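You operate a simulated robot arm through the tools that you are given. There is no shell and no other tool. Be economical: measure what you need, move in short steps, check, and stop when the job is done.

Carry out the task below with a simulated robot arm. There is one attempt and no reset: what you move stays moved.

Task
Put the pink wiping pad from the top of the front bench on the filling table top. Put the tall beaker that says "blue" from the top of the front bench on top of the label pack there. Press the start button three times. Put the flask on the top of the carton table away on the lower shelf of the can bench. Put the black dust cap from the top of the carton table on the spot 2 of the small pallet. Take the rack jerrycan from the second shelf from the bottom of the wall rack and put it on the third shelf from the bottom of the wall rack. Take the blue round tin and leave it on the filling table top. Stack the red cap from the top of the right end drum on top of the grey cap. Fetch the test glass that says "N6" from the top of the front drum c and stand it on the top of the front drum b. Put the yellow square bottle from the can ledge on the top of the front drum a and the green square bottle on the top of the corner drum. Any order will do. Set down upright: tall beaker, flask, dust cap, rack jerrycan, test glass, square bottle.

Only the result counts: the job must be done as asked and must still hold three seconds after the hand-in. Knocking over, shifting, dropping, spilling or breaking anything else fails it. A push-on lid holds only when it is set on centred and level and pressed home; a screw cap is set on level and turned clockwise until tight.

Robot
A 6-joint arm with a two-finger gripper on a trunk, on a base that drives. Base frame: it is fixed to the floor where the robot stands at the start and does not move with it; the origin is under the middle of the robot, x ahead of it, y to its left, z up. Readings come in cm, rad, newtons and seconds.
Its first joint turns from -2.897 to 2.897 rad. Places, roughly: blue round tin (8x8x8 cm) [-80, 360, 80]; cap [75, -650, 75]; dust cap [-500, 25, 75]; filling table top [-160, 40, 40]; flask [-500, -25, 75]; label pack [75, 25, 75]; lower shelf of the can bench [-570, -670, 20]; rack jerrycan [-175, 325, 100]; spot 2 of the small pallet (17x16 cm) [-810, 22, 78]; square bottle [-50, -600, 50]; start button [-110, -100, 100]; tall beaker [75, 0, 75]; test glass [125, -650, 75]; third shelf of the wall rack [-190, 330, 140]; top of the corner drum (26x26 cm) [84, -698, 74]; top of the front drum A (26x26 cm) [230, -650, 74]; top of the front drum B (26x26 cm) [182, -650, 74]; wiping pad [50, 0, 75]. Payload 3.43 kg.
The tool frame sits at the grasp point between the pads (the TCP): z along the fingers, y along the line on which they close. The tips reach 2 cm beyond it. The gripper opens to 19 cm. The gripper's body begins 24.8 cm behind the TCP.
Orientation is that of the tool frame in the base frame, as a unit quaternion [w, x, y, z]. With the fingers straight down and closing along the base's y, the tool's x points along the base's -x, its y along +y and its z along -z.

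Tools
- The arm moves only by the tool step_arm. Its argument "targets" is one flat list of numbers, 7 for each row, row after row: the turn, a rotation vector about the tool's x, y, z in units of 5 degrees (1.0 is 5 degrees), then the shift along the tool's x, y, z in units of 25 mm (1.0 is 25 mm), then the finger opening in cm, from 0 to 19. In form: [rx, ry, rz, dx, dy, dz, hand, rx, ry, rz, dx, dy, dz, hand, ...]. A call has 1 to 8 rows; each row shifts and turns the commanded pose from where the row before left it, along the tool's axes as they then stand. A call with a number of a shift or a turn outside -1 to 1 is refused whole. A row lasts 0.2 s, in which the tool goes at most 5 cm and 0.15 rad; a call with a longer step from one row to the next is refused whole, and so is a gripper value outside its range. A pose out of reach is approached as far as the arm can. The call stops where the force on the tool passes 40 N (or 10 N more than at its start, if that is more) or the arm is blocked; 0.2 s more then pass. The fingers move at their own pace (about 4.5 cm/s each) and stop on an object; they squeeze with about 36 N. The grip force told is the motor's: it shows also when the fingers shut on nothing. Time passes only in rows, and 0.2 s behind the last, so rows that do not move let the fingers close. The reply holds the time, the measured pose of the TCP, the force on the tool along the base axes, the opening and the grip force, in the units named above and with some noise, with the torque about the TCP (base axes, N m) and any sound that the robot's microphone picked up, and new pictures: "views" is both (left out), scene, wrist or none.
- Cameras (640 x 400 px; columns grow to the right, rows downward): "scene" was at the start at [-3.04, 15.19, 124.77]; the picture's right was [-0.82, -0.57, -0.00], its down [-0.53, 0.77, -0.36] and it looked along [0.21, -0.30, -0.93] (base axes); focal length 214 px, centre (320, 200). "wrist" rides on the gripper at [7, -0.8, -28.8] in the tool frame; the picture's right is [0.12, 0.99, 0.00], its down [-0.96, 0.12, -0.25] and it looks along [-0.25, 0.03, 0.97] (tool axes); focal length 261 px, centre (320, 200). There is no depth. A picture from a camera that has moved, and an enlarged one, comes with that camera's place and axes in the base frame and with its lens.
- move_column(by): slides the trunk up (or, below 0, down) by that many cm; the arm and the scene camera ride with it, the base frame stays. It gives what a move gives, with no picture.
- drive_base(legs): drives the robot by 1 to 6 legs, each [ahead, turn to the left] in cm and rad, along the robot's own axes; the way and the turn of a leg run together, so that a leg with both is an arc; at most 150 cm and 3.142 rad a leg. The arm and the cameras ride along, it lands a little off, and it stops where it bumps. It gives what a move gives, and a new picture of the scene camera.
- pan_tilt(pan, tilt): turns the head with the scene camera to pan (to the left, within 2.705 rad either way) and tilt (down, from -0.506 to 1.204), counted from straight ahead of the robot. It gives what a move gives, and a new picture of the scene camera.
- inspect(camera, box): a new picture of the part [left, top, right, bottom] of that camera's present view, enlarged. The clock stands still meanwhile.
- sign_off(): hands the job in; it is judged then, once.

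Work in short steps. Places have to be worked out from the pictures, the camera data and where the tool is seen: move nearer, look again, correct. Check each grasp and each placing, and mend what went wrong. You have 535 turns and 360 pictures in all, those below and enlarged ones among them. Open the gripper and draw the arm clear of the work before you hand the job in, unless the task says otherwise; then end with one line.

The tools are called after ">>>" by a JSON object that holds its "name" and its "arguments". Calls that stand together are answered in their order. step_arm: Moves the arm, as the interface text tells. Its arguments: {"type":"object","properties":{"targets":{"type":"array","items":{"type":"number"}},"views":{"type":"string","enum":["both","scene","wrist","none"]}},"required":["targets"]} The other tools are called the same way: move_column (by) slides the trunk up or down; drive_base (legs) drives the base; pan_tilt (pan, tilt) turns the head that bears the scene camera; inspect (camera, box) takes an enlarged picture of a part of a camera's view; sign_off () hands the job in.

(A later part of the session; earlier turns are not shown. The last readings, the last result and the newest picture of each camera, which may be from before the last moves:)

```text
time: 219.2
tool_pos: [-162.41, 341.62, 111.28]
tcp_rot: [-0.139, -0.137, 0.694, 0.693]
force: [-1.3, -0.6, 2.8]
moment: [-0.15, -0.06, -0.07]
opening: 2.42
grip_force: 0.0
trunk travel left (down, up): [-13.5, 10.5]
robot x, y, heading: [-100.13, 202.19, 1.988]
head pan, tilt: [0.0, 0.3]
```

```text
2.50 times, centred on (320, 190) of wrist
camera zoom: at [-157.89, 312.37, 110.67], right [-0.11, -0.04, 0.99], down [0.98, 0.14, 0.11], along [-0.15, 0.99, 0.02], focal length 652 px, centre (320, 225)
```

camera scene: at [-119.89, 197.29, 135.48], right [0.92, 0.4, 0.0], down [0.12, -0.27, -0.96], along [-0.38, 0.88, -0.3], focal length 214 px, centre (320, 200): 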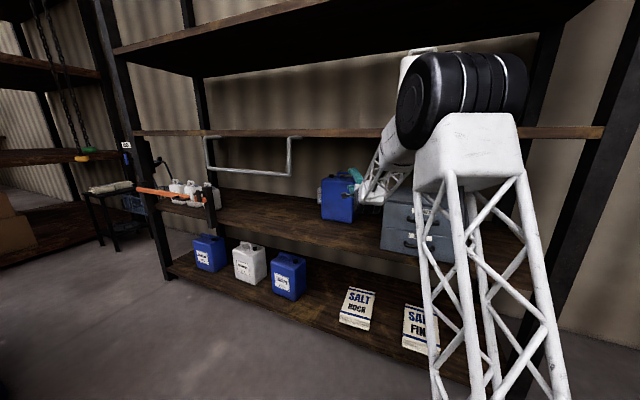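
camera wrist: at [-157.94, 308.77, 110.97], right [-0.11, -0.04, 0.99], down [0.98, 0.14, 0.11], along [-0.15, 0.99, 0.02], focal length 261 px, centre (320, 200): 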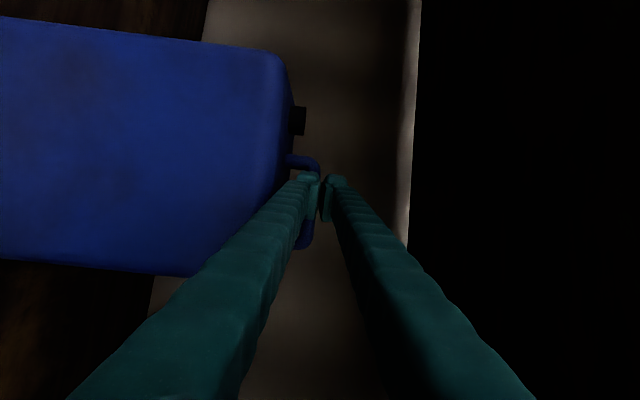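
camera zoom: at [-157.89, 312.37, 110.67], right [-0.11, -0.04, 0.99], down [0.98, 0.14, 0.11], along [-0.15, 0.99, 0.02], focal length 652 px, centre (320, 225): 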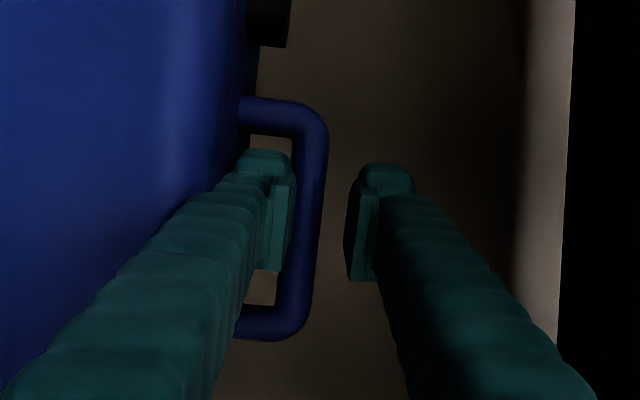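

Not being pushed now. Advance 1 cm more and close.

>>> {"name": "step_arm", "arguments": {"targets": [0, 0, 0, -0.1, 0, 0.4, 2.5, 0, 0, 0, 0, 0, 0.2, 2.5, 0, 0, 0, 0, 0, 0, 1.5, 0, 0, 0, 0, 0, 0, 0.5, 0, 0, 0, 0, 0, 0, 0, 0, 0, 0, 0, 0, 0, 0], "views": "wrist"}}

```text
time: 220.6
tool_pos: [-162.66, 343.19, 111.31]
tcp_rot: [-0.14, -0.138, 0.695, 0.692]
force: [0.7, -0.8, -0.4]
moment: [-0.02, -0.02, 0.0]
opening: 0.0
grip_force: 34.0
trunk travel left (down, up): [-13.5, 10.5]
robot x, y, heading: [-99.89, 202.28, 1.983]
head pan, tilt: [0.0, 0.3]
camera wrist: at [-158.22, 313.87, 110.61], right [-0.11, -0.04, 0.99], down [0.98, 0.14, 0.11], along [-0.15, 0.99, 0.02], focal length 261 px, centre (320, 200)
```

wrist: 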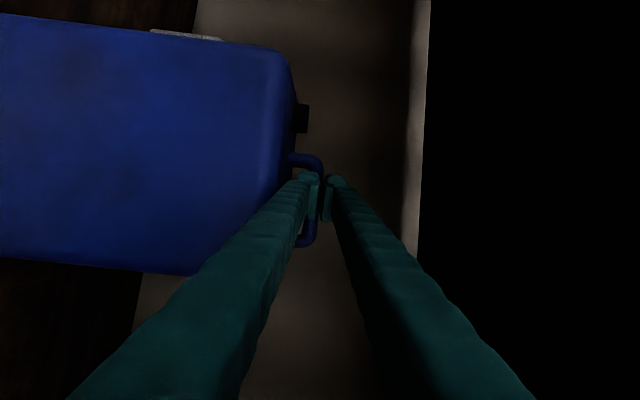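

The tip can't pass under the bar. Since the can slides with <2 N it's very light, so instead I'll grip the handle across its legs (≈12 cm, closing along x), approaching square-on. Back off, yaw 23° right, then roll so the camera is on top.

>>> {"name": "step_arm", "arguments": {"targets": [0, 0, 0, 0, 0, -1, 0, 0, 0, 0, 0, 0, -1, 0, 0, 0, 0, 0, 0, -1, 0, 0, 0, 0, 0, 0.4, -1, 0, 0, 0, 0, 0, 0.4, -1, 0, 0, -1, 0, 0, 0, 0, 0, 0, -1, 0, 0, 0, 0, 0, 0, -1, 0, 0, 0, 0, 0], "views": "none"}}

>>> {"name": "step_arm", "arguments": {"targets": [0, -1, 0, 0, 0, 0, 4, 0, -0.55, 0, 0, 0, 0, 6, 0, 0, 1, 0, 0, 0, 8, 0, 0, 1, 0, 0, 0, 10, 0, 0, 1, 0, 0, 0, 12, 0, 0, 1, 0, 0, 0, 14, 0, 0, 1, 0, 0, 0, 14, 0, 0, 1, 0, 0, 0, 14], "views": "wrist"}}

```text
time: 222.4
tool_pos: [-157.79, 331.67, 113.36]
tcp_rot: [-0.047, -0.046, 0.707, 0.704]
force: [-0.4, 0.5, 0.4]
moment: [-0.1, -0.01, 0.13]
opening: 0.0
grip_force: 34.2
trunk travel left (down, up): [-13.5, 10.5]
robot x, y, heading: [-100.49, 202.27, 1.984]
head pan, tilt: [0.0, 0.3]
```

```text
time: 224.2
tool_pos: [-157.86, 331.59, 113.48]
tcp_rot: [-0.183, 0.185, 0.684, 0.682]
force: [-0.2, 0.1, 0.1]
moment: [0.0, -0.02, -0.04]
opening: 13.97
grip_force: 0.1
trunk travel left (down, up): [-13.5, 10.5]
robot x, y, heading: [-100.04, 202.22, 1.986]
head pan, tilt: [0.0, 0.3]
camera wrist: at [-164.52, 302.91, 116.32], right [0.4, 0.0, 0.92], down [0.89, -0.25, -0.38], along [0.23, 0.97, -0.1], focal length 261 px, centre (320, 200)
```

wrist: 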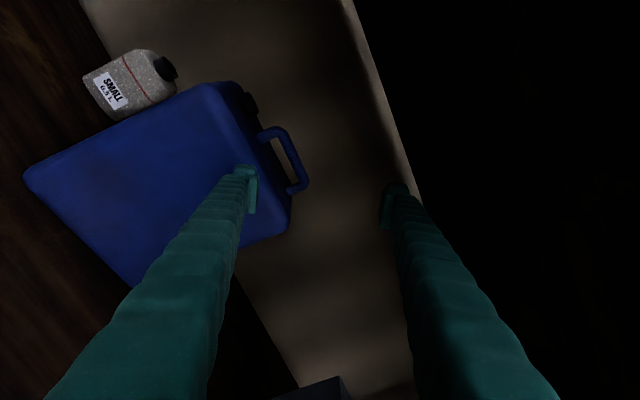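

The can has shifted back but the small bottle appears untouched. Continue the roll.

>>> {"name": "step_arm", "arguments": {"targets": [0, 0, 1, 0, 0, 0, 15, 0, 0, 1, 0, 0, 0, 15, 0, 0, 1, 0, 0, 0, 15, 0, 0, 1, 0, 0, 0, 15, 0, 0, 1, 0, 0, 0, 15, 0, 0, 1, 0, 0, 0, 15, 0, 0, 1, 0, 0, 0, 15, 0, 0, 1, 0, 0, 0, 15], "views": "none"}}

>>> {"name": "step_arm", "arguments": {"targets": [0, 0, 1, 0, 0, 0, 15, 0, 0, 1, 0, 0, 0, 15, 0, 0, 1, 0, 0, 0, 15, 0, 0, 1, 0, 0, 0, 15], "views": "wrist"}}

```text
time: 226.0
tool_pos: [-158.01, 331.66, 113.37]
tcp_rot: [-0.405, 0.408, 0.579, 0.578]
force: [1.2, -0.7, 0.2]
moment: [0.01, 0.02, 0.0]
opening: 14.99
grip_force: 0.0
trunk travel left (down, up): [-13.5, 10.5]
robot x, y, heading: [-100.2, 202.06, 1.988]
head pan, tilt: [0.0, 0.3]
```

```text
time: 227.0
tool_pos: [-158.01, 331.69, 113.45]
tcp_rot: [-0.499, 0.503, 0.5, 0.499]
force: [-0.5, -0.3, 0.8]
moment: [0.02, -0.03, 0.04]
opening: 15.0
grip_force: 0.1
trunk travel left (down, up): [-13.5, 10.5]
robot x, y, heading: [-100.01, 202.32, 1.983]
head pan, tilt: [0.0, 0.3]
camera wrist: at [-158.86, 302.88, 120.55], right [0.99, 0.0, 0.12], down [0.11, -0.25, -0.96], along [0.03, 0.97, -0.25], focal length 261 px, centre (320, 200)
```

wrist: 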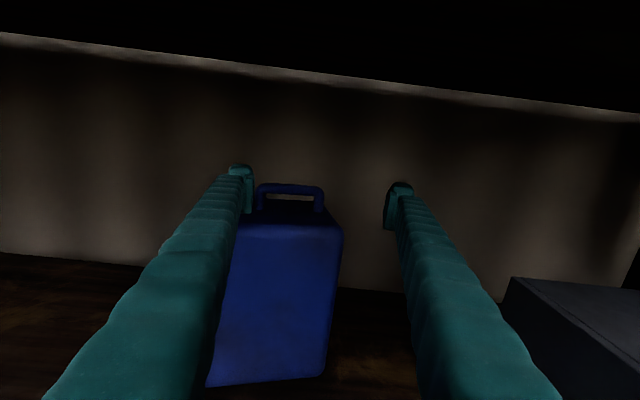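

Tool is level, square-on, camera on top. Zoom on the handle.

>>> {"name": "inspect", "arguments": {"camera": "wrist", "box": [200, 150, 360, 250]}}

```text
4.00 times, centred on (280, 200) of wrist
camera zoom: at [-158.86, 302.88, 120.55], right [0.99, 0.0, 0.12], down [0.11, -0.25, -0.96], along [0.03, 0.97, -0.25], focal length 1043 px, centre (480, 200)
```

zoom: 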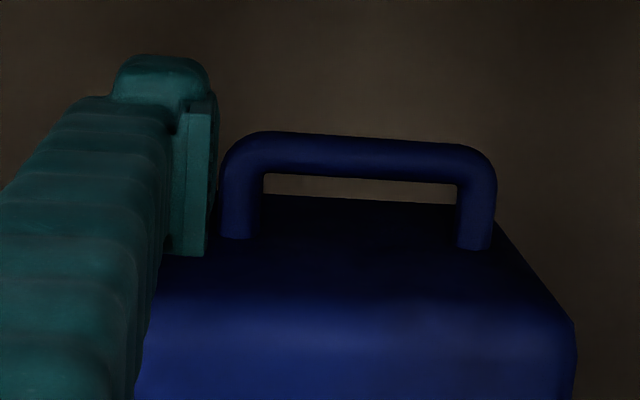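

The finger tips are ~2.6 cm thick, too thick for the handle gaps. Better: grip from left of the cap to right of the handle's right leg (~17 cm, centred on the can). Open fully, shift left and measure.

>>> {"name": "step_arm", "arguments": {"targets": [0, 0, 0, 0, -0.9, 0, 19, 0, 0, 0, 0, -0.9, 0, 19, 0, 0, 0, 0, -0.9, 0, 19, 0, 0, 0, 0, 0, 0, 19], "views": "wrist"}}

>>> {"name": "inspect", "arguments": {"camera": "wrist", "box": [230, 150, 390, 250]}}

```text
time: 228.0
tool_pos: [-164.56, 331.59, 113.4]
tcp_rot: [-0.499, 0.502, 0.5, 0.499]
force: [0.1, -0.1, -1.1]
moment: [0.01, 0.0, 0.0]
opening: 18.99
grip_force: 0.0
trunk travel left (down, up): [-13.5, 10.5]
robot x, y, heading: [-100.42, 202.3, 1.98]
head pan, tilt: [0.0, 0.3]
camera wrist: at [-165.43, 302.84, 120.6], right [0.99, 0.0, 0.12], down [0.11, -0.25, -0.96], along [0.03, 0.97, -0.25], focal length 261 px, centre (320, 200)
```

wrist: 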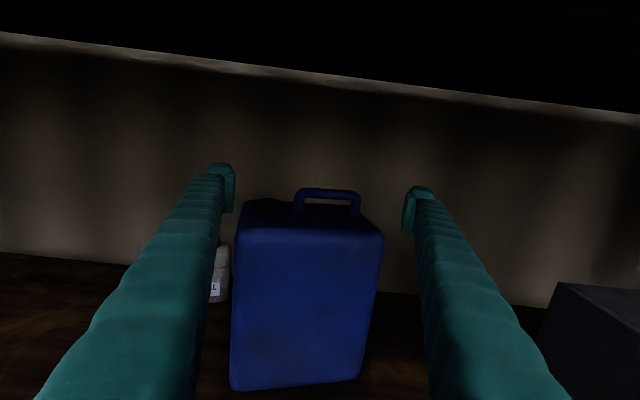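

```text
4.00 times, centred on (310, 200) of wrist
camera zoom: at [-165.43, 302.84, 120.6], right [0.99, 0.0, 0.12], down [0.11, -0.25, -0.96], along [0.03, 0.97, -0.25], focal length 1043 px, centre (360, 200)
```

zoom: 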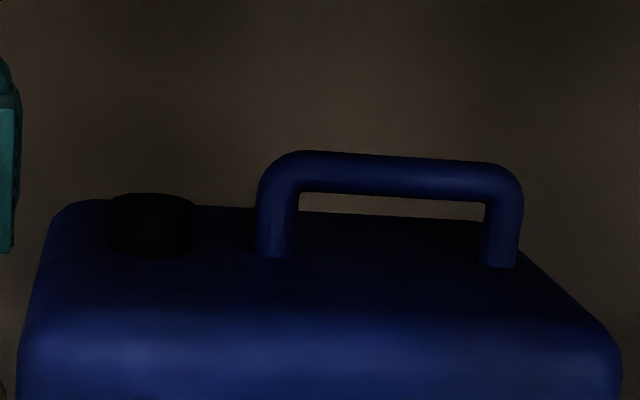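

Cap-left to right-leg span ≈17.5 cm centred at x≈-165.75, y≈346; can top ≈107.2. Align, lower to z≈110.2 and advance in stages.

>>> {"name": "step_arm", "arguments": {"targets": [0, 0, 0, -0.65, -0.25, 0, 19, 0, 0, 0, -0.65, -0.25, 0, 19, 0, 0, 0, 0, 0, 1, 19, 0, 0, 0, 0, 0, 1, 19, 0, 0, 0, 0, 0, 1, 19], "views": "wrist"}}

>>> {"name": "inspect", "arguments": {"camera": "wrist", "box": [200, 140, 440, 290]}}

```text
time: 229.2
tool_pos: [-165.86, 339.11, 110.24]
tcp_rot: [-0.499, 0.502, 0.501, 0.498]
force: [0.3, 0.2, 1.2]
moment: [-0.13, -0.01, 0.0]
opening: 19.02
grip_force: 0.0
trunk travel left (down, up): [-13.5, 10.5]
robot x, y, heading: [-100.01, 202.42, 1.978]
head pan, tilt: [0.0, 0.3]
camera wrist: at [-166.79, 310.35, 117.45], right [0.99, 0.0, 0.12], down [0.11, -0.25, -0.96], along [0.03, 0.97, -0.25], focal length 261 px, centre (320, 200)
```

wrist: 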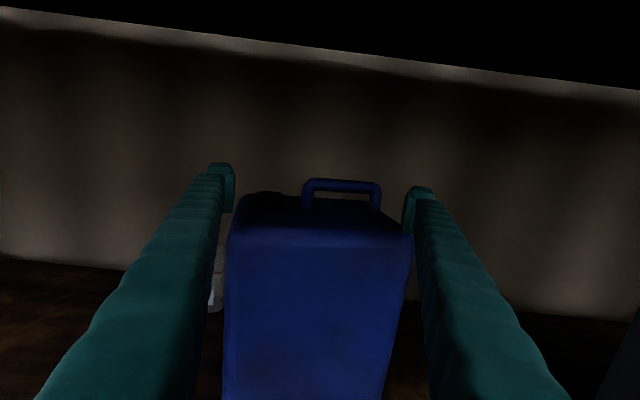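

```text
2.67 times, centred on (320, 215) of wrist
camera zoom: at [-166.79, 310.35, 117.45], right [0.99, 0.0, 0.12], down [0.11, -0.25, -0.96], along [0.03, 0.97, -0.25], focal length 695 px, centre (320, 160)
```

zoom: 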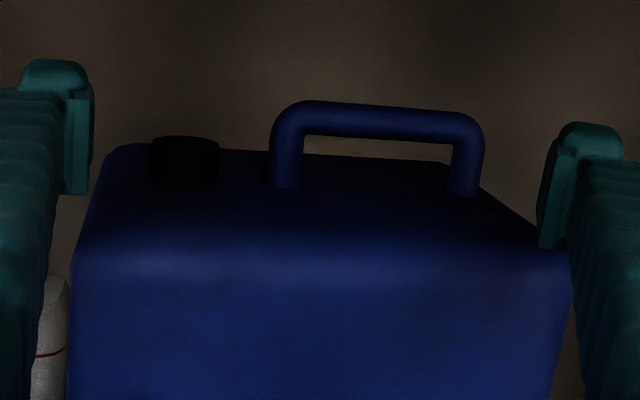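

Centred but slack is small (≈0.3–0.7 cm each side). Advance 5 cm and recheck.

>>> {"name": "step_arm", "arguments": {"targets": [0, 0, 0, 0, 0, 0.7, 19, 0, 0, 0, 0, 0, 0.7, 19, 0, 0, 0, 0, 0, 0.6, 19], "views": "none"}}

>>> {"name": "inspect", "arguments": {"camera": "wrist", "box": [200, 140, 440, 290]}}

```text
time: 230.0
tool_pos: [-165.84, 344.03, 110.13]
tcp_rot: [-0.498, 0.502, 0.5, 0.5]
force: [-0.1, -0.7, 0.9]
moment: [-0.15, -0.01, -0.01]
opening: 18.99
grip_force: 0.1
trunk travel left (down, up): [-13.5, 10.5]
robot x, y, heading: [-99.95, 202.53, 1.983]
head pan, tilt: [0.0, 0.3]
```

```text
2.67 times, centred on (320, 215) of wrist
camera zoom: at [-166.8, 315.3, 117.38], right [0.99, 0.0, 0.12], down [0.11, -0.25, -0.96], along [0.03, 0.97, -0.25], focal length 695 px, centre (320, 160)
```

zoom: 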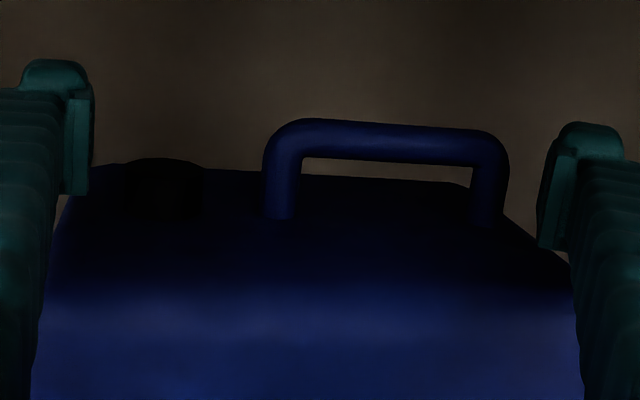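

Span is too near 19 cm. Use instead the handle's outer legs (~12.2 cm), with the fingers just above the cap's top (TCP z≈112). Raise, recentre to x≈-162.5, narrow to 16.

>>> {"name": "step_arm", "arguments": {"targets": [0, 0, 0, 0.4, 0, 0, 19, 0, 0, 0, 0.35, 0.45, 0, 18, 0, 0, 0, 0, 0.45, 0, 17, 0, 0, 0, 0, 0.43, 0, 16, 0, 0, 0, 0, 0, 0.8, 16], "views": "none"}}

>>> {"name": "inspect", "arguments": {"camera": "wrist", "box": [200, 140, 440, 290]}}

```text
time: 231.2
tool_pos: [-162.68, 346.05, 112.05]
tcp_rot: [-0.499, 0.502, 0.5, 0.499]
force: [0.0, -0.9, 1.5]
moment: [-0.37, 0.02, 0.03]
opening: 16.0
grip_force: 0.1
trunk travel left (down, up): [-13.5, 10.5]
robot x, y, heading: [-100.43, 202.22, 1.98]
head pan, tilt: [0.0, 0.3]
```

```text
2.67 times, centred on (320, 215) of wrist
camera zoom: at [-163.57, 317.33, 119.29], right [0.99, 0.0, 0.12], down [0.11, -0.25, -0.96], along [0.03, 0.97, -0.25], focal length 695 px, centre (320, 160)
```

zoom: 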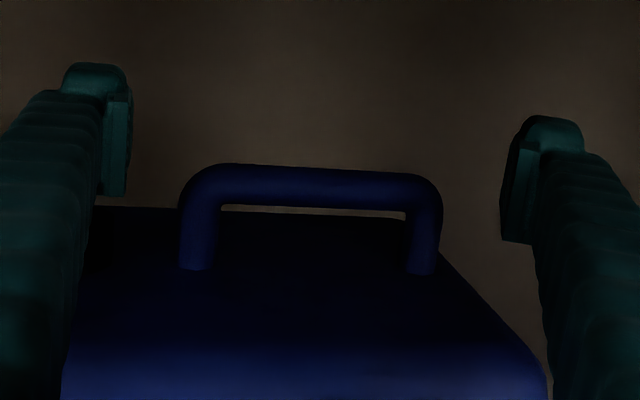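

Handle centre ≈(-163,348), legs 106.5–111. Advance 1.8 cm, narrow to 13, then lower ~1.3 cm watching the force.

>>> {"name": "step_arm", "arguments": {"targets": [0, 0, 0, 0, -0.12, 0.7, 15, 0, 0, 0, 0, 0, 0, 13, 0, 0, 0, 0, 0, 0, 13, 0, 0, 0, -0.2, 0, 0, 13, 0, 0, 0, -0.15, 0, 0, 13], "views": "none"}}

>>> {"name": "inspect", "arguments": {"camera": "wrist", "box": [200, 140, 440, 290]}}

```text
time: 232.4
tool_pos: [-162.86, 347.94, 111.05]
tcp_rot: [-0.498, 0.502, 0.5, 0.499]
force: [0.0, 0.4, -0.1]
moment: [0.01, -0.04, 0.04]
opening: 13.02
grip_force: 0.0
trunk travel left (down, up): [-13.5, 10.5]
robot x, y, heading: [-100.0, 202.08, 1.985]
head pan, tilt: [0.0, 0.3]
```

```text
2.67 times, centred on (320, 215) of wrist
camera zoom: at [-163.86, 319.16, 118.17], right [0.99, 0.0, 0.12], down [0.11, -0.25, -0.96], along [0.03, 0.97, -0.25], focal length 695 px, centre (320, 160)
```

zoom: 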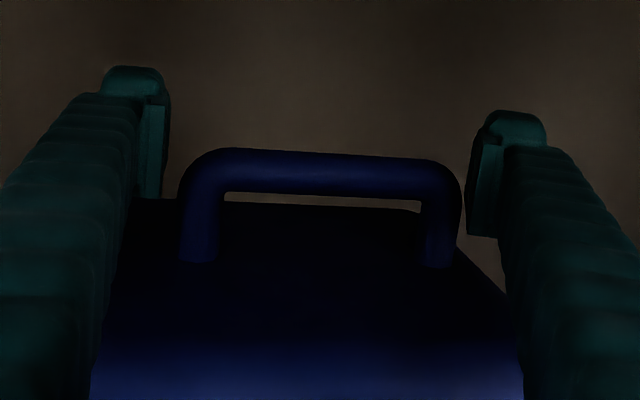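

The can is yawed ~17° (right leg farther). Rotate the tool yaw to match before closing.

>>> {"name": "step_arm", "arguments": {"targets": [1, 0, 0, 0, 0, 0, 13.5, 1, 0, 0, 0, 0, 0, 13.5, 1, 0, 0, 0, 0, 0, 13.5, 0.4, 0, 0, 0, 0, 0, 13.5], "views": "none"}}

>>> {"name": "inspect", "arguments": {"camera": "wrist", "box": [200, 140, 440, 290]}}

```text
time: 233.4
tool_pos: [-163.0, 347.94, 110.97]
tcp_rot: [-0.567, 0.422, 0.569, 0.42]
force: [-0.3, -0.1, 0.2]
moment: [-0.02, 0.03, -0.02]
opening: 13.5
grip_force: 0.0
trunk travel left (down, up): [-13.5, 10.5]
robot x, y, heading: [-100.31, 202.31, 1.991]
head pan, tilt: [0.0, 0.3]
```

```text
2.67 times, centred on (320, 215) of wrist
camera zoom: at [-155.37, 320.15, 118.17], right [0.95, 0.29, 0.12], down [0.18, -0.21, -0.96], along [-0.25, 0.93, -0.25], focal length 695 px, centre (320, 160)
```

zoom: 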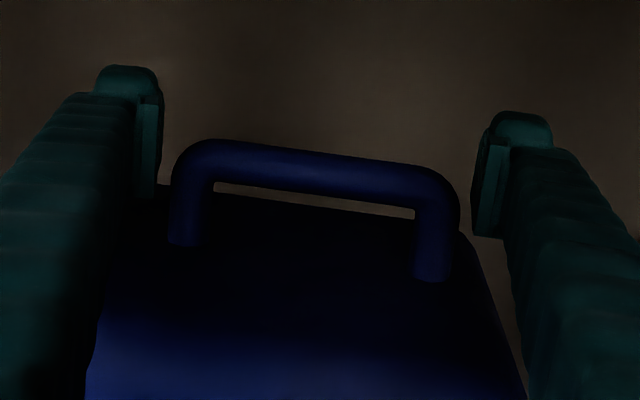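

Aligned now. Lower in small steps, watching for contact with the cap.

>>> {"name": "step_arm", "arguments": {"targets": [0, 0, 0, -0.2, 0, 0, 13.2, 0, 0, 0, 0, 0, 0, 13.2], "views": "none"}}

>>> {"name": "step_arm", "arguments": {"targets": [0, 0, 0, -0.2, 0, 0, 13.0, 0, 0, 0, 0, 0, 0, 13.0], "views": "none"}}

>>> {"name": "inspect", "arguments": {"camera": "wrist", "box": [200, 140, 440, 290]}}

```text
time: 234.0
tool_pos: [-162.76, 347.92, 110.42]
tcp_rot: [-0.567, 0.423, 0.569, 0.419]
force: [0.3, -0.1, -0.6]
moment: [-0.01, 0.02, -0.02]
opening: 13.18
grip_force: 0.2
trunk travel left (down, up): [-13.5, 10.5]
robot x, y, heading: [-100.0, 202.06, 1.983]
head pan, tilt: [0.0, 0.3]
```

```text
time: 234.6
tool_pos: [-162.81, 347.73, 109.99]
tcp_rot: [-0.567, 0.423, 0.568, 0.42]
force: [1.1, -0.5, 0.3]
moment: [-0.03, 0.01, -0.02]
opening: 13.01
grip_force: 0.0
trunk travel left (down, up): [-13.5, 10.5]
robot x, y, heading: [-100.33, 202.21, 1.978]
head pan, tilt: [0.0, 0.3]
```

```text
2.67 times, centred on (320, 215) of wrist
camera zoom: at [-155.24, 320.1, 117.22], right [0.95, 0.29, 0.12], down [0.18, -0.21, -0.96], along [-0.25, 0.93, -0.25], focal length 695 px, centre (320, 160)
```

zoom: 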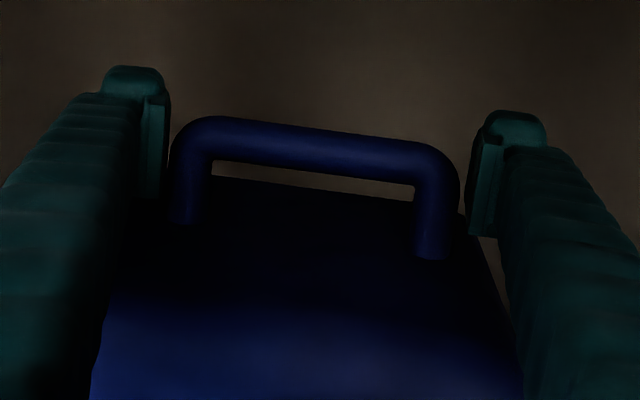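

Good overlap with both legs and no contact. Close.

>>> {"name": "step_arm", "arguments": {"targets": [0, 0, 0, 0, 0, 0, 12, 0, 0, 0, 0, 0, 0, 10, 0, 0, 0, 0, 0, 0, 8, 0, 0, 0, 0, 0, 0, 6, 0, 0, 0, 0, 0, 0, 3, 0, 0, 0, 0, 0, 0, 0], "views": "wrist"}}

>>> {"name": "inspect", "arguments": {"camera": "wrist", "box": [200, 140, 440, 290]}}

```text
time: 236.0
tool_pos: [-162.8, 347.9, 110.19]
tcp_rot: [-0.566, 0.424, 0.568, 0.421]
force: [-1.1, -1.2, 0.2]
moment: [0.01, -0.01, 0.1]
opening: 11.35
grip_force: 35.6
trunk travel left (down, up): [-13.5, 10.5]
robot x, y, heading: [-100.35, 202.22, 1.983]
head pan, tilt: [0.0, 0.3]
camera wrist: at [-155.28, 320.08, 117.22], right [0.95, 0.29, 0.12], down [0.18, -0.21, -0.96], along [-0.25, 0.93, -0.25], focal length 261 px, centre (320, 200)
```

wrist: 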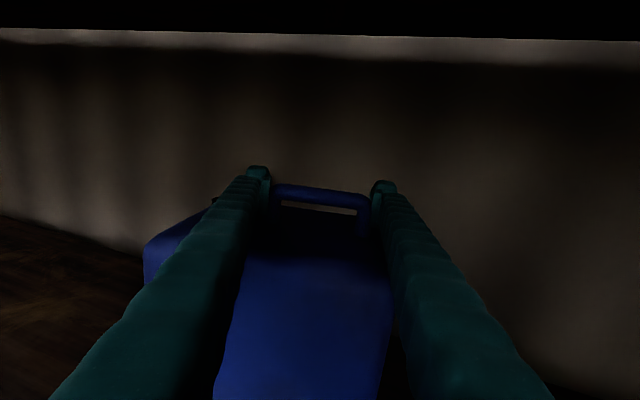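

```text
2.67 times, centred on (320, 215) of wrist
camera zoom: at [-155.28, 320.08, 117.22], right [0.95, 0.29, 0.12], down [0.18, -0.21, -0.96], along [-0.25, 0.93, -0.25], focal length 695 px, centre (320, 160)
```

zoom: 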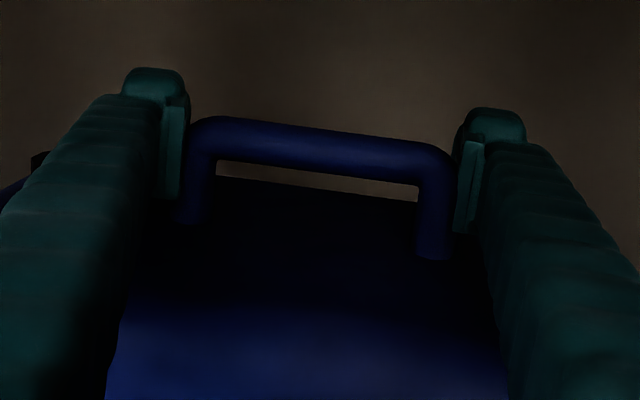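

Gripped at 11.35 cm. Lift 2 cm as a test.

>>> {"name": "step_arm", "arguments": {"targets": [0, 0, 0, 0.2, 0, 0, 0, 0, 0, 0, 0.3, 0, 0, 0, 0, 0, 0, 0.3, 0, 0, 0, 0, 0, 0, 0, 0, 0, 0], "views": "wrist"}}

```text
time: 237.0
tool_pos: [-162.97, 347.9, 111.9]
tcp_rot: [-0.567, 0.423, 0.569, 0.42]
force: [0.2, 0.3, -3.9]
moment: [0.11, -0.08, -0.02]
opening: 11.36
grip_force: 35.7
trunk travel left (down, up): [-13.5, 10.5]
robot x, y, heading: [-100.14, 202.12, 1.982]
head pan, tilt: [0.0, 0.3]
camera wrist: at [-155.36, 320.15, 119.14], right [0.95, 0.29, 0.12], down [0.18, -0.21, -0.96], along [-0.25, 0.93, -0.25], focal length 261 px, centre (320, 200)
```

wrist: 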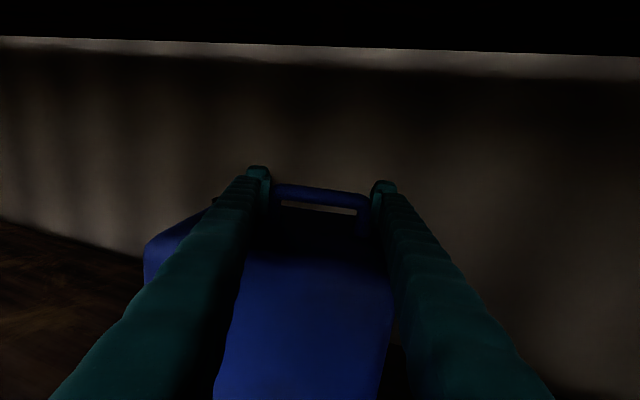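

It's lifted (≈4 N). Lift 3 cm more and draw it straight out (−y).

>>> {"name": "step_arm", "arguments": {"targets": [0, 0, 0, 0.5, 0, 0, 0, 0, 0, 0, 0.7, 0, 0, 0, 0, 0, 0, 0, -0.29, -0.958, 0, 0, 0, 0, 0, -0.29, -0.958, 0, 0, 0, 0, 0, -0.29, -0.958, 0, 0, 0, 0, 0, -0.29, -0.958, 0, 0, 0, 0, 0, -0.29, -0.958, 0, 0, 0, 0, 0, -0.29, -0.958, 0], "views": "none"}}

>>> {"name": "step_arm", "arguments": {"targets": [0, 0, 0, 0, -0.29, -0.958, 0, 0, 0, 0, 0, -0.29, -0.958, 0, 0, 0, 0, 0, -0.29, -0.958, 0, 0, 0, 0, 0, -0.29, -0.958, 0, 0, 0, 0, 0, -0.29, -0.958, 0, 0, 0, 0, 0, -0.29, -0.958, 0, 0, 0, 0, 0, -0.29, -0.958, 0, 0, 0, 0, 0, -0.29, -0.958, 0], "views": "both"}}

```text
time: 238.8
tool_pos: [-162.95, 332.89, 115.1]
tcp_rot: [-0.567, 0.422, 0.569, 0.42]
force: [1.0, -0.3, -4.0]
moment: [0.22, -0.1, 0.04]
opening: 11.33
grip_force: 35.8
trunk travel left (down, up): [-13.5, 10.5]
robot x, y, heading: [-99.86, 202.4, 1.988]
head pan, tilt: [0.0, 0.3]
```

```text
time: 240.6
tool_pos: [-162.91, 312.98, 115.14]
tcp_rot: [-0.567, 0.423, 0.568, 0.42]
force: [0.1, 0.2, -4.5]
moment: [0.22, -0.07, -0.02]
opening: 11.3
grip_force: 36.2
trunk travel left (down, up): [-13.5, 10.5]
robot x, y, heading: [-100.23, 202.27, 1.983]
head pan, tilt: [0.0, 0.3]
camera scene: at [-119.92, 197.34, 135.48], right [0.92, 0.4, 0.0], down [0.12, -0.27, -0.96], along [-0.38, 0.87, -0.3], focal length 214 px, centre (320, 200)
camera wrist: at [-155.31, 285.16, 122.34], right [0.95, 0.29, 0.12], down [0.18, -0.21, -0.96], along [-0.25, 0.93, -0.25], focal length 261 px, centre (320, 200)
```

scene: 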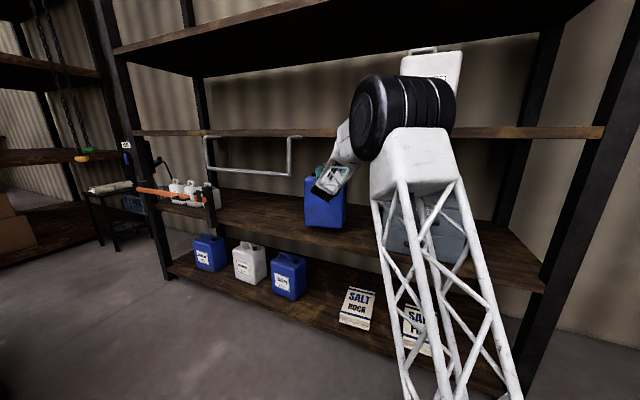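
wrist: 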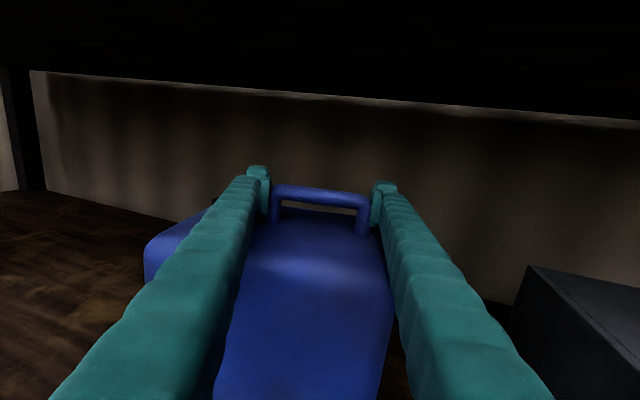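

Hold is firm. Drive back 40 cm to clear the shelf.

>>> {"name": "drive_base", "arguments": {"legs": [[-40, 0]]}}

```text
time: 243.1
tool_pos: [-146.82, 275.88, 115.26]
tcp_rot: [-0.567, 0.423, 0.569, 0.42]
force: [0.4, 0.2, -4.6]
moment: [0.11, -0.13, -0.01]
opening: 11.31
grip_force: 35.8
trunk travel left (down, up): [-13.5, 10.5]
robot x, y, heading: [-84.1, 165.37, 1.981]
head pan, tilt: [0.0, 0.3]
camera scene: at [-103.73, 160.4, 135.48], right [0.92, 0.4, 0.0], down [0.12, -0.27, -0.96], along [-0.38, 0.87, -0.3], focal length 214 px, centre (320, 200)
```

scene: 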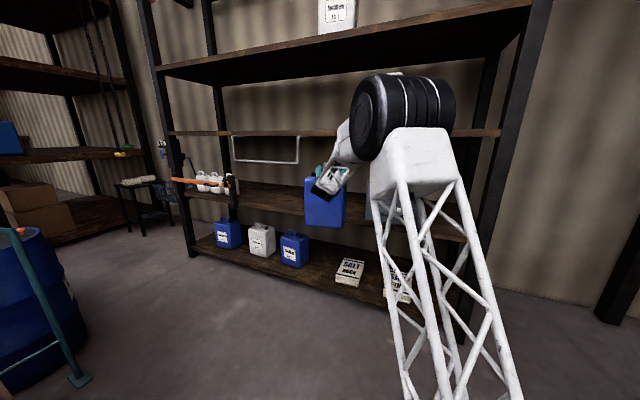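

Clear of the shelf. Raise the trunk fully, then the arm.

>>> {"name": "move_column", "arguments": {"by": 10.5}}

>>> {"name": "step_arm", "arguments": {"targets": [0, 0, 0, 1, 0, 0, 0, 0, 0, 0, 1, 0, 0, 0, 0, 0, 0, 1, 0, 0, 0, 0, 0, 0, 1, 0, 0, 0, 0, 0, 0, 1, 0, 0, 0, 0, 0, 0, 1, 0, 0, 0, 0, 0, 0, 1, 0, 0, 0, 0, 0, 0, 1, 0, 0, 0], "views": "none"}}

>>> {"name": "step_arm", "arguments": {"targets": [0, 0, 0, 1, 0, 0, 0, 0, 0, 0, 1, 0, 0, 0, 0, 0, 0, 1, 0, 0, 0, 0, 0, 0, 1, 0, 0, 0, 0, 0, 0, 1, 0, 0, 0, 0, 0, 0, 1, 0, 0, 0, 0, 0, 0, 1, 0, 0, 0, 0, 0, 0, 1, 0, 0, 0], "views": "none"}}

```text
time: 244.5
tool_pos: [-146.83, 275.94, 125.68]
tcp_rot: [-0.567, 0.423, 0.569, 0.419]
force: [0.5, 0.6, -3.3]
moment: [0.1, -0.13, -0.01]
opening: 11.33
grip_force: 36.5
trunk travel left (down, up): [-24.0, 0.0]
robot x, y, heading: [-83.87, 165.63, 1.988]
head pan, tilt: [0.0, 0.3]
```

```text
time: 246.3
tool_pos: [-146.76, 276.17, 145.8]
tcp_rot: [-0.568, 0.422, 0.569, 0.419]
force: [-0.1, -0.2, -4.6]
moment: [0.13, -0.08, -0.02]
opening: 11.29
grip_force: 35.6
trunk travel left (down, up): [-24.0, 0.0]
robot x, y, heading: [-84.36, 165.13, 1.983]
head pan, tilt: [0.0, 0.3]
```

```text
time: 248.1
tool_pos: [-146.7, 276.19, 165.67]
tcp_rot: [-0.567, 0.423, 0.569, 0.419]
force: [0.3, -1.1, -4.1]
moment: [0.06, -0.12, 0.0]
opening: 11.3
grip_force: 35.6
trunk travel left (down, up): [-24.0, 0.0]
robot x, y, heading: [-84.09, 165.13, 1.981]
head pan, tilt: [0.0, 0.3]
```

Raise to z≈175.7 and drive forward over the third shelf (top ≈138.5).

>>> {"name": "step_arm", "arguments": {"targets": [0, 0, 0, 1, 0, 0, 0, 0, 0, 0, 1, 0, 0, 0, 0, 0, 0, 1, 0, 0, 0, 0, 0, 0, 1, 0, 0, 0], "views": "both"}}

```text
time: 249.1
tool_pos: [-146.93, 276.07, 175.7]
tcp_rot: [-0.567, 0.423, 0.569, 0.42]
force: [0.5, -0.1, -3.7]
moment: [0.1, -0.12, 0.02]
opening: 11.29
grip_force: 36.3
trunk travel left (down, up): [-24.0, 0.0]
robot x, y, heading: [-84.27, 165.57, 1.987]
head pan, tilt: [0.0, 0.3]
camera scene: at [-103.74, 160.41, 145.97], right [0.92, 0.4, 0.0], down [0.12, -0.27, -0.96], along [-0.38, 0.87, -0.3], focal length 214 px, centre (320, 200)
camera wrist: at [-139.28, 248.35, 182.87], right [0.95, 0.29, 0.12], down [0.18, -0.21, -0.96], along [-0.25, 0.93, -0.25], focal length 261 px, centre (320, 200)
```

scene: 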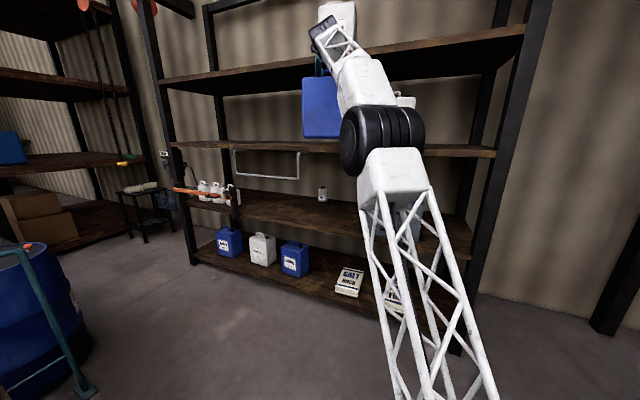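
wrist: 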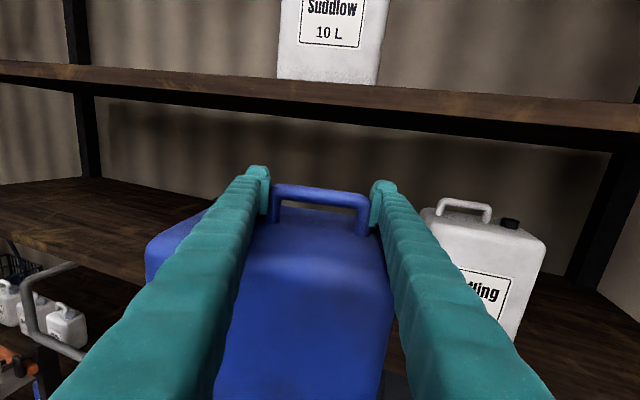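

Clear path. Drive forward 42 cm.

>>> {"name": "drive_base", "arguments": {"legs": [[42, 0]]}}

>>> {"name": "step_arm", "arguments": {"targets": [0, 0, 0, 0, 0, 0, 0], "views": "both"}}

```text
time: 251.7
tool_pos: [-164.75, 315.01, 175.67]
tcp_rot: [-0.568, 0.421, 0.57, 0.418]
force: [0.0, 0.9, -4.3]
moment: [0.05, -0.09, -0.01]
opening: 11.31
grip_force: 36.0
trunk travel left (down, up): [-24.0, 0.0]
robot x, y, heading: [-101.32, 204.57, 1.989]
head pan, tilt: [0.0, 0.3]
camera scene: at [-121.06, 199.57, 145.97], right [0.91, 0.41, 0.0], down [0.12, -0.27, -0.96], along [-0.39, 0.87, -0.3], focal length 214 px, centre (320, 200)
```

scene: 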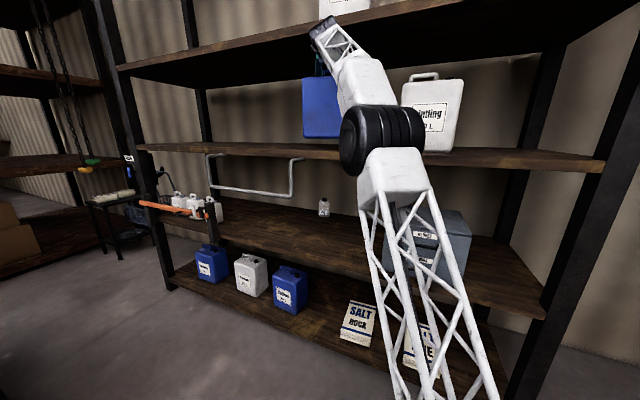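

```text
time: 252.1
tool_pos: [-164.75, 315.07, 175.67]
tcp_rot: [-0.568, 0.421, 0.57, 0.419]
force: [0.6, -0.4, -4.2]
moment: [0.09, -0.13, 0.0]
opening: 11.28
grip_force: 35.8
trunk travel left (down, up): [-24.0, 0.0]
robot x, y, heading: [-101.45, 204.36, 1.988]
head pan, tilt: [0.0, 0.3]
camera scene: at [-121.05, 199.57, 145.98], right [0.91, 0.41, 0.0], down [0.12, -0.27, -0.96], along [-0.39, 0.87, -0.3], focal length 214 px, centre (320, 200)
camera wrist: at [-157.01, 287.35, 182.86], right [0.95, 0.29, 0.12], down [0.18, -0.21, -0.96], along [-0.26, 0.93, -0.25], focal length 261 px, centre (320, 200)
```

scene: 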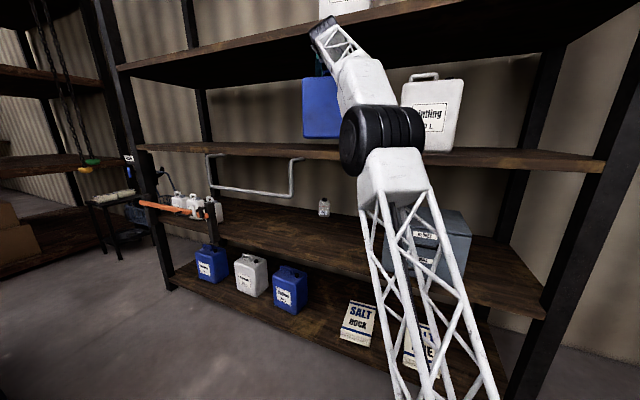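
wrist: 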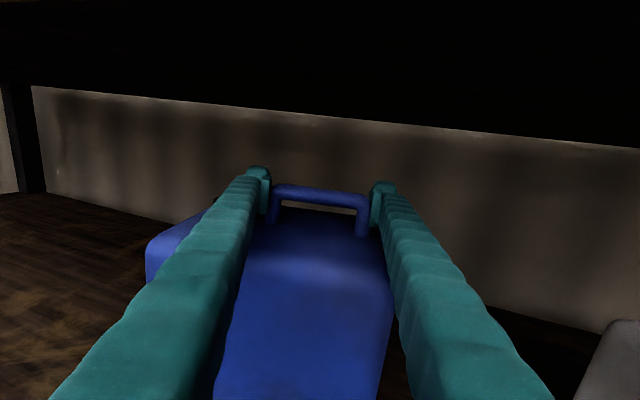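

Over the shelf. Lower toward contact.

>>> {"name": "step_arm", "arguments": {"targets": [0, 0, 0, -0.5, 0, 0, 0, 0, 0, 0, -0.5, 0, 0, 0, 0, 0, 0, -0.3, 0, 0, 0], "views": "none"}}

>>> {"name": "step_arm", "arguments": {"targets": [0, 0, 0, -0.15, 0, 0, 0, 0, 0, 0, -0.15, 0, 0, 0], "views": "none"}}

>>> {"name": "step_arm", "arguments": {"targets": [0, 0, 0, -0.15, 0, 0, 0, 0, 0, 0, -0.15, 0, 0, 0], "views": "none"}}

```text
time: 252.9
tool_pos: [-164.8, 315.06, 172.45]
tcp_rot: [-0.569, 0.421, 0.57, 0.418]
force: [-0.9, -0.1, -4.3]
moment: [0.13, -0.08, -0.03]
opening: 11.28
grip_force: 36.0
trunk travel left (down, up): [-24.0, 0.0]
robot x, y, heading: [-100.92, 204.47, 1.994]
head pan, tilt: [0.0, 0.3]
```

```text
time: 253.5
tool_pos: [-164.84, 315.0, 171.69]
tcp_rot: [-0.569, 0.421, 0.57, 0.418]
force: [0.2, -0.3, -4.3]
moment: [0.07, -0.14, -0.02]
opening: 11.28
grip_force: 36.0
trunk travel left (down, up): [-24.0, 0.0]
robot x, y, heading: [-100.93, 204.48, 1.989]
head pan, tilt: [0.0, 0.3]
```

```text
time: 254.1
tool_pos: [-164.78, 315.03, 170.85]
tcp_rot: [-0.568, 0.421, 0.57, 0.418]
force: [1.1, -0.4, -3.5]
moment: [0.07, -0.1, 0.02]
opening: 11.3
grip_force: 35.8
trunk travel left (down, up): [-24.0, 0.0]
robot x, y, heading: [-101.36, 204.31, 1.994]
head pan, tilt: [0.0, 0.3]
```

Not yet in contact; continue.

>>> {"name": "step_arm", "arguments": {"targets": [0, 0, 0, -0.12, 0, 0, 0, 0, 0, 0, -0.12, 0, 0, 0], "views": "none"}}

>>> {"name": "step_arm", "arguments": {"targets": [0, 0, 0, -0.12, 0, 0, 0, 0, 0, 0, -0.12, 0, 0, 0], "views": "none"}}

```text
time: 254.7
tool_pos: [-164.67, 315.03, 170.37]
tcp_rot: [-0.568, 0.421, 0.57, 0.418]
force: [0.1, 0.4, -3.7]
moment: [0.07, -0.1, -0.02]
opening: 11.31
grip_force: 36.5
trunk travel left (down, up): [-24.0, 0.0]
robot x, y, heading: [-101.35, 204.6, 1.997]
head pan, tilt: [0.0, 0.3]
```

```text
time: 255.3
tool_pos: [-164.51, 314.93, 170.07]
tcp_rot: [0.569, -0.421, -0.569, -0.419]
force: [1.5, 3.0, 12.3]
moment: [-0.78, 0.66, 0.11]
opening: 11.27
grip_force: 35.7
trunk travel left (down, up): [-24.0, 0.0]
robot x, y, heading: [-101.04, 204.33, 1.993]
head pan, tilt: [0.0, 0.3]
```

Contact. Relieve slightly, open to 13, and retreat.

>>> {"name": "step_arm", "arguments": {"targets": [0, 0, 0, 0.06, 0, 0, 0, 0, 0, 0, 0, 0, 0, 12, 0, 0, 0, 0, 0, 0, 13, 0, 0, 0, 0, 0, 0, 13], "views": "wrist"}}

```text
time: 256.3
tool_pos: [-164.72, 315.02, 169.93]
tcp_rot: [-0.569, 0.421, 0.571, 0.416]
force: [-0.9, -1.0, -0.6]
moment: [0.02, 0.01, 0.02]
opening: 12.99
grip_force: 0.0
trunk travel left (down, up): [-24.0, 0.0]
robot x, y, heading: [-101.17, 204.27, 1.989]
head pan, tilt: [0.0, 0.3]
camera wrist: at [-157.03, 287.27, 177.08], right [0.95, 0.29, 0.12], down [0.18, -0.21, -0.96], along [-0.26, 0.93, -0.25], focal length 261 px, centre (320, 200)
```

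wrist: 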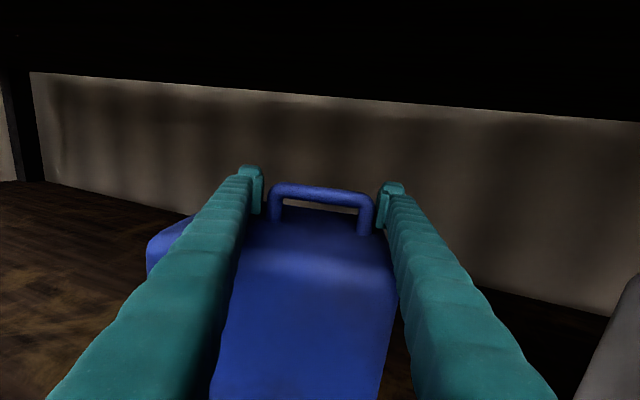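

Released; retreat along the tool axis.

>>> {"name": "step_arm", "arguments": {"targets": [0, 0, 0, 0, 0, -0.5, 13, 0, 0, 0, 0, 0, -1, 13, 0, 0, 0, 0, 0, -1, 13, 0, 0, 0, 0, 0, -1, 13, 0, 0, 0, 0, 0, -1, 13, 0, 0, 0, 0, 0, -1, 13], "views": "wrist"}}

```text
time: 257.7
tool_pos: [-160.63, 301.61, 170.0]
tcp_rot: [-0.569, 0.421, 0.57, 0.417]
force: [-0.8, -0.4, 1.2]
moment: [0.07, 0.02, 0.0]
opening: 12.99
grip_force: 0.1
trunk travel left (down, up): [-24.0, 0.0]
robot x, y, heading: [-101.47, 204.53, 1.989]
head pan, tilt: [0.0, 0.3]
camera wrist: at [-152.96, 273.99, 177.1], right [0.95, 0.29, 0.12], down [0.18, -0.21, -0.96], along [-0.26, 0.93, -0.25], focal length 261 px, centre (320, 200)
```

wrist: 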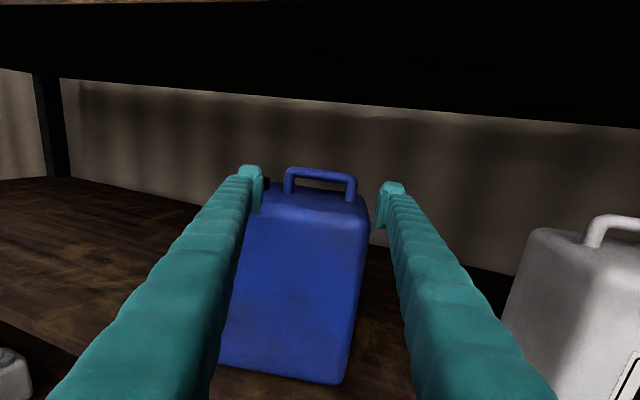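

Jerrycan stands on the third shelf. Back away and lower the arm.

>>> {"name": "drive_base", "arguments": {"legs": [[-45, 0]]}}

>>> {"name": "step_arm", "arguments": {"targets": [0, 0, 0, -1, 0, 0, 6, 0, 0, 0, -1, 0, 0, 3, 0, 0, 0, -1, 0, 0, 0, 0, 0, 0, -1, 0, 0, 0, 0, 0, 0, -1, 0, 0, 0, 0, 0, 0, -1, 0, 0, 0, 0, 0, 0, -1, 0, 0, 0, 0, 0, 0, -1, 0, 0, 0], "views": "none"}}

>>> {"name": "step_arm", "arguments": {"targets": [0, 0, 0, -1, 0, 0, 0, 0, 0, 0, -1, 0, 0, 0, 0, 0, 0, -1, 0, 0, 0, 0, 0, 0, -1, 0, 0, 0, 0, 0, 0, -1, 0, 0, 0, 0, 0, 0, -1, 0, 0, 0, 0, 0, 0, -1, 0, 0, 0, 0, 0, 0, -1, 0, 0, 0], "views": "none"}}

>>> {"name": "pan_tilt", "arguments": {"pan": 2.0, "tilt": 0.3}}

```text
time: 260.4
tool_pos: [-141.67, 259.88, 169.99]
tcp_rot: [-0.567, 0.423, 0.569, 0.419]
force: [0.9, 0.8, 0.2]
moment: [0.03, 0.03, -0.02]
opening: 12.99
grip_force: 0.1
trunk travel left (down, up): [-24.0, 0.0]
robot x, y, heading: [-82.82, 162.74, 1.979]
head pan, tilt: [0.0, 0.3]
camera scene: at [-102.44, 157.5, 145.98], right [0.92, 0.4, 0.0], down [0.12, -0.27, -0.96], along [-0.38, 0.87, -0.3], focal length 214 px, centre (320, 200)
```

scene: 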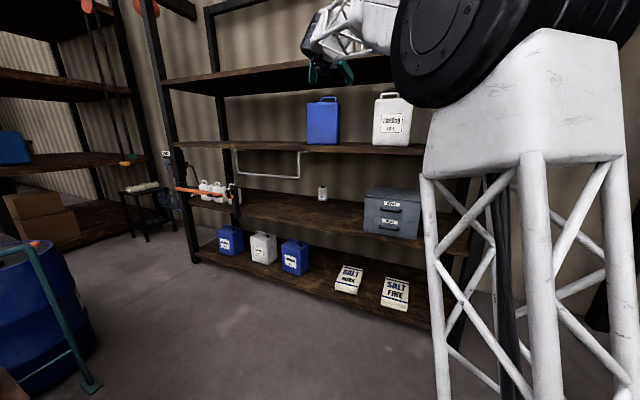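

```text
time: 262.2
tool_pos: [-141.55, 259.69, 150.0]
tcp_rot: [-0.567, 0.423, 0.569, 0.419]
force: [-0.4, 0.3, -0.3]
moment: [-0.02, -0.01, -0.01]
opening: 0.01
grip_force: 25.1
trunk travel left (down, up): [-24.0, 0.0]
robot x, y, heading: [-82.47, 162.78, 1.983]
head pan, tilt: [0.0, 0.3]
```

```text
time: 264.0
tool_pos: [-141.58, 259.6, 129.99]
tcp_rot: [-0.568, 0.423, 0.569, 0.419]
force: [0.5, 0.0, 0.7]
moment: [-0.09, -0.03, -0.01]
opening: 0.03
grip_force: 34.4
trunk travel left (down, up): [-24.0, 0.0]
robot x, y, heading: [-82.82, 162.74, 1.986]
head pan, tilt: [0.0, 0.3]
```

```text
time: 266.0
tool_pos: [-141.5, 259.67, 129.88]
tcp_rot: [-0.567, 0.423, 0.57, 0.418]
force: [-0.3, -0.2, -0.5]
moment: [0.0, -0.01, 0.01]
opening: 0.0
grip_force: 34.8
trunk travel left (down, up): [-24.0, 0.0]
robot x, y, heading: [-82.84, 162.33, 1.984]
head pan, tilt: [2.0, 0.3]
camera scene: at [-104.9, 141.98, 145.98], right [-0.75, 0.67, 0.0], down [0.2, 0.22, -0.96], along [-0.64, -0.71, -0.3], focal length 214 px, centre (320, 200)
```

scene: 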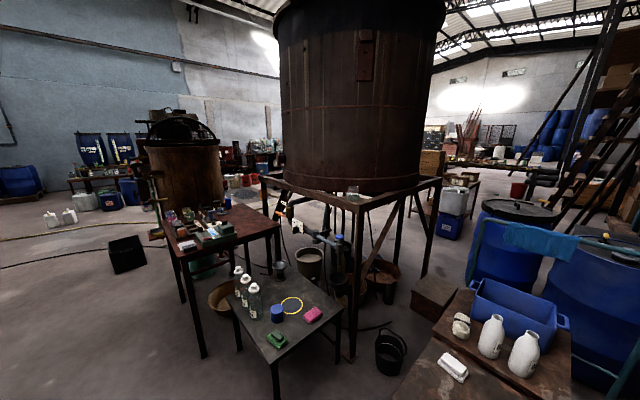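

Jerrycan done. Next the start button. Back away down the aisle, then turn right (arm passing over the bench at height) to face the press machine.

>>> {"name": "drive_base", "arguments": {"legs": [[-120, 0], [0, -3.2]]}}

>>> {"name": "pan_tilt", "arguments": {"pan": -0.5, "tilt": 0.35}}

```text
refused: -3.2 is not a number from -3.14159 to 3.14159
```

```text
time: 268.2
tool_pos: [-141.53, 259.67, 129.87]
tcp_rot: [-0.568, 0.422, 0.569, 0.419]
force: [-0.3, -0.1, 0.4]
moment: [0.03, 0.03, -0.01]
opening: 0.01
grip_force: 33.9
trunk travel left (down, up): [-24.0, 0.0]
robot x, y, heading: [-82.55, 162.48, 1.986]
head pan, tilt: [-0.499, 0.351]
camera scene: at [-97.89, 158.23, 145.51], right [1.0, -0.08, 0.0], down [-0.03, -0.34, -0.94], along [0.08, 0.94, -0.34], focal length 214 px, centre (320, 200)
```

scene: 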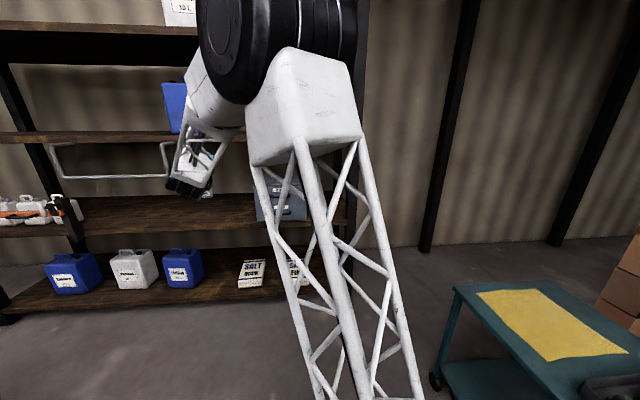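

Split the turn.

>>> {"name": "drive_base", "arguments": {"legs": [[-120, 0], [0, -1.6], [0, -1.6]]}}

```text
time: 282.5
tool_pos: [16.8, -48.26, 129.84]
tcp_rot: [0.439, 0.554, -0.442, 0.552]
force: [0.9, 0.1, -0.1]
moment: [0.01, -0.02, -0.04]
opening: 0.0
grip_force: 34.3
trunk travel left (down, up): [-24.0, 0.0]
robot x, y, heading: [-34.78, 53.2, -1.232]
head pan, tilt: [-0.499, 0.351]
camera scene: at [-19.75, 56.05, 145.51], right [-0.99, 0.16, 0.0], down [0.05, 0.34, -0.94], along [-0.15, -0.93, -0.34], focal length 214 px, centre (320, 200)
```

scene: 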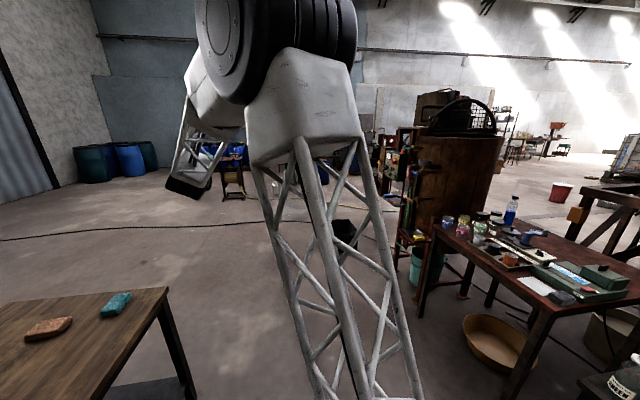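

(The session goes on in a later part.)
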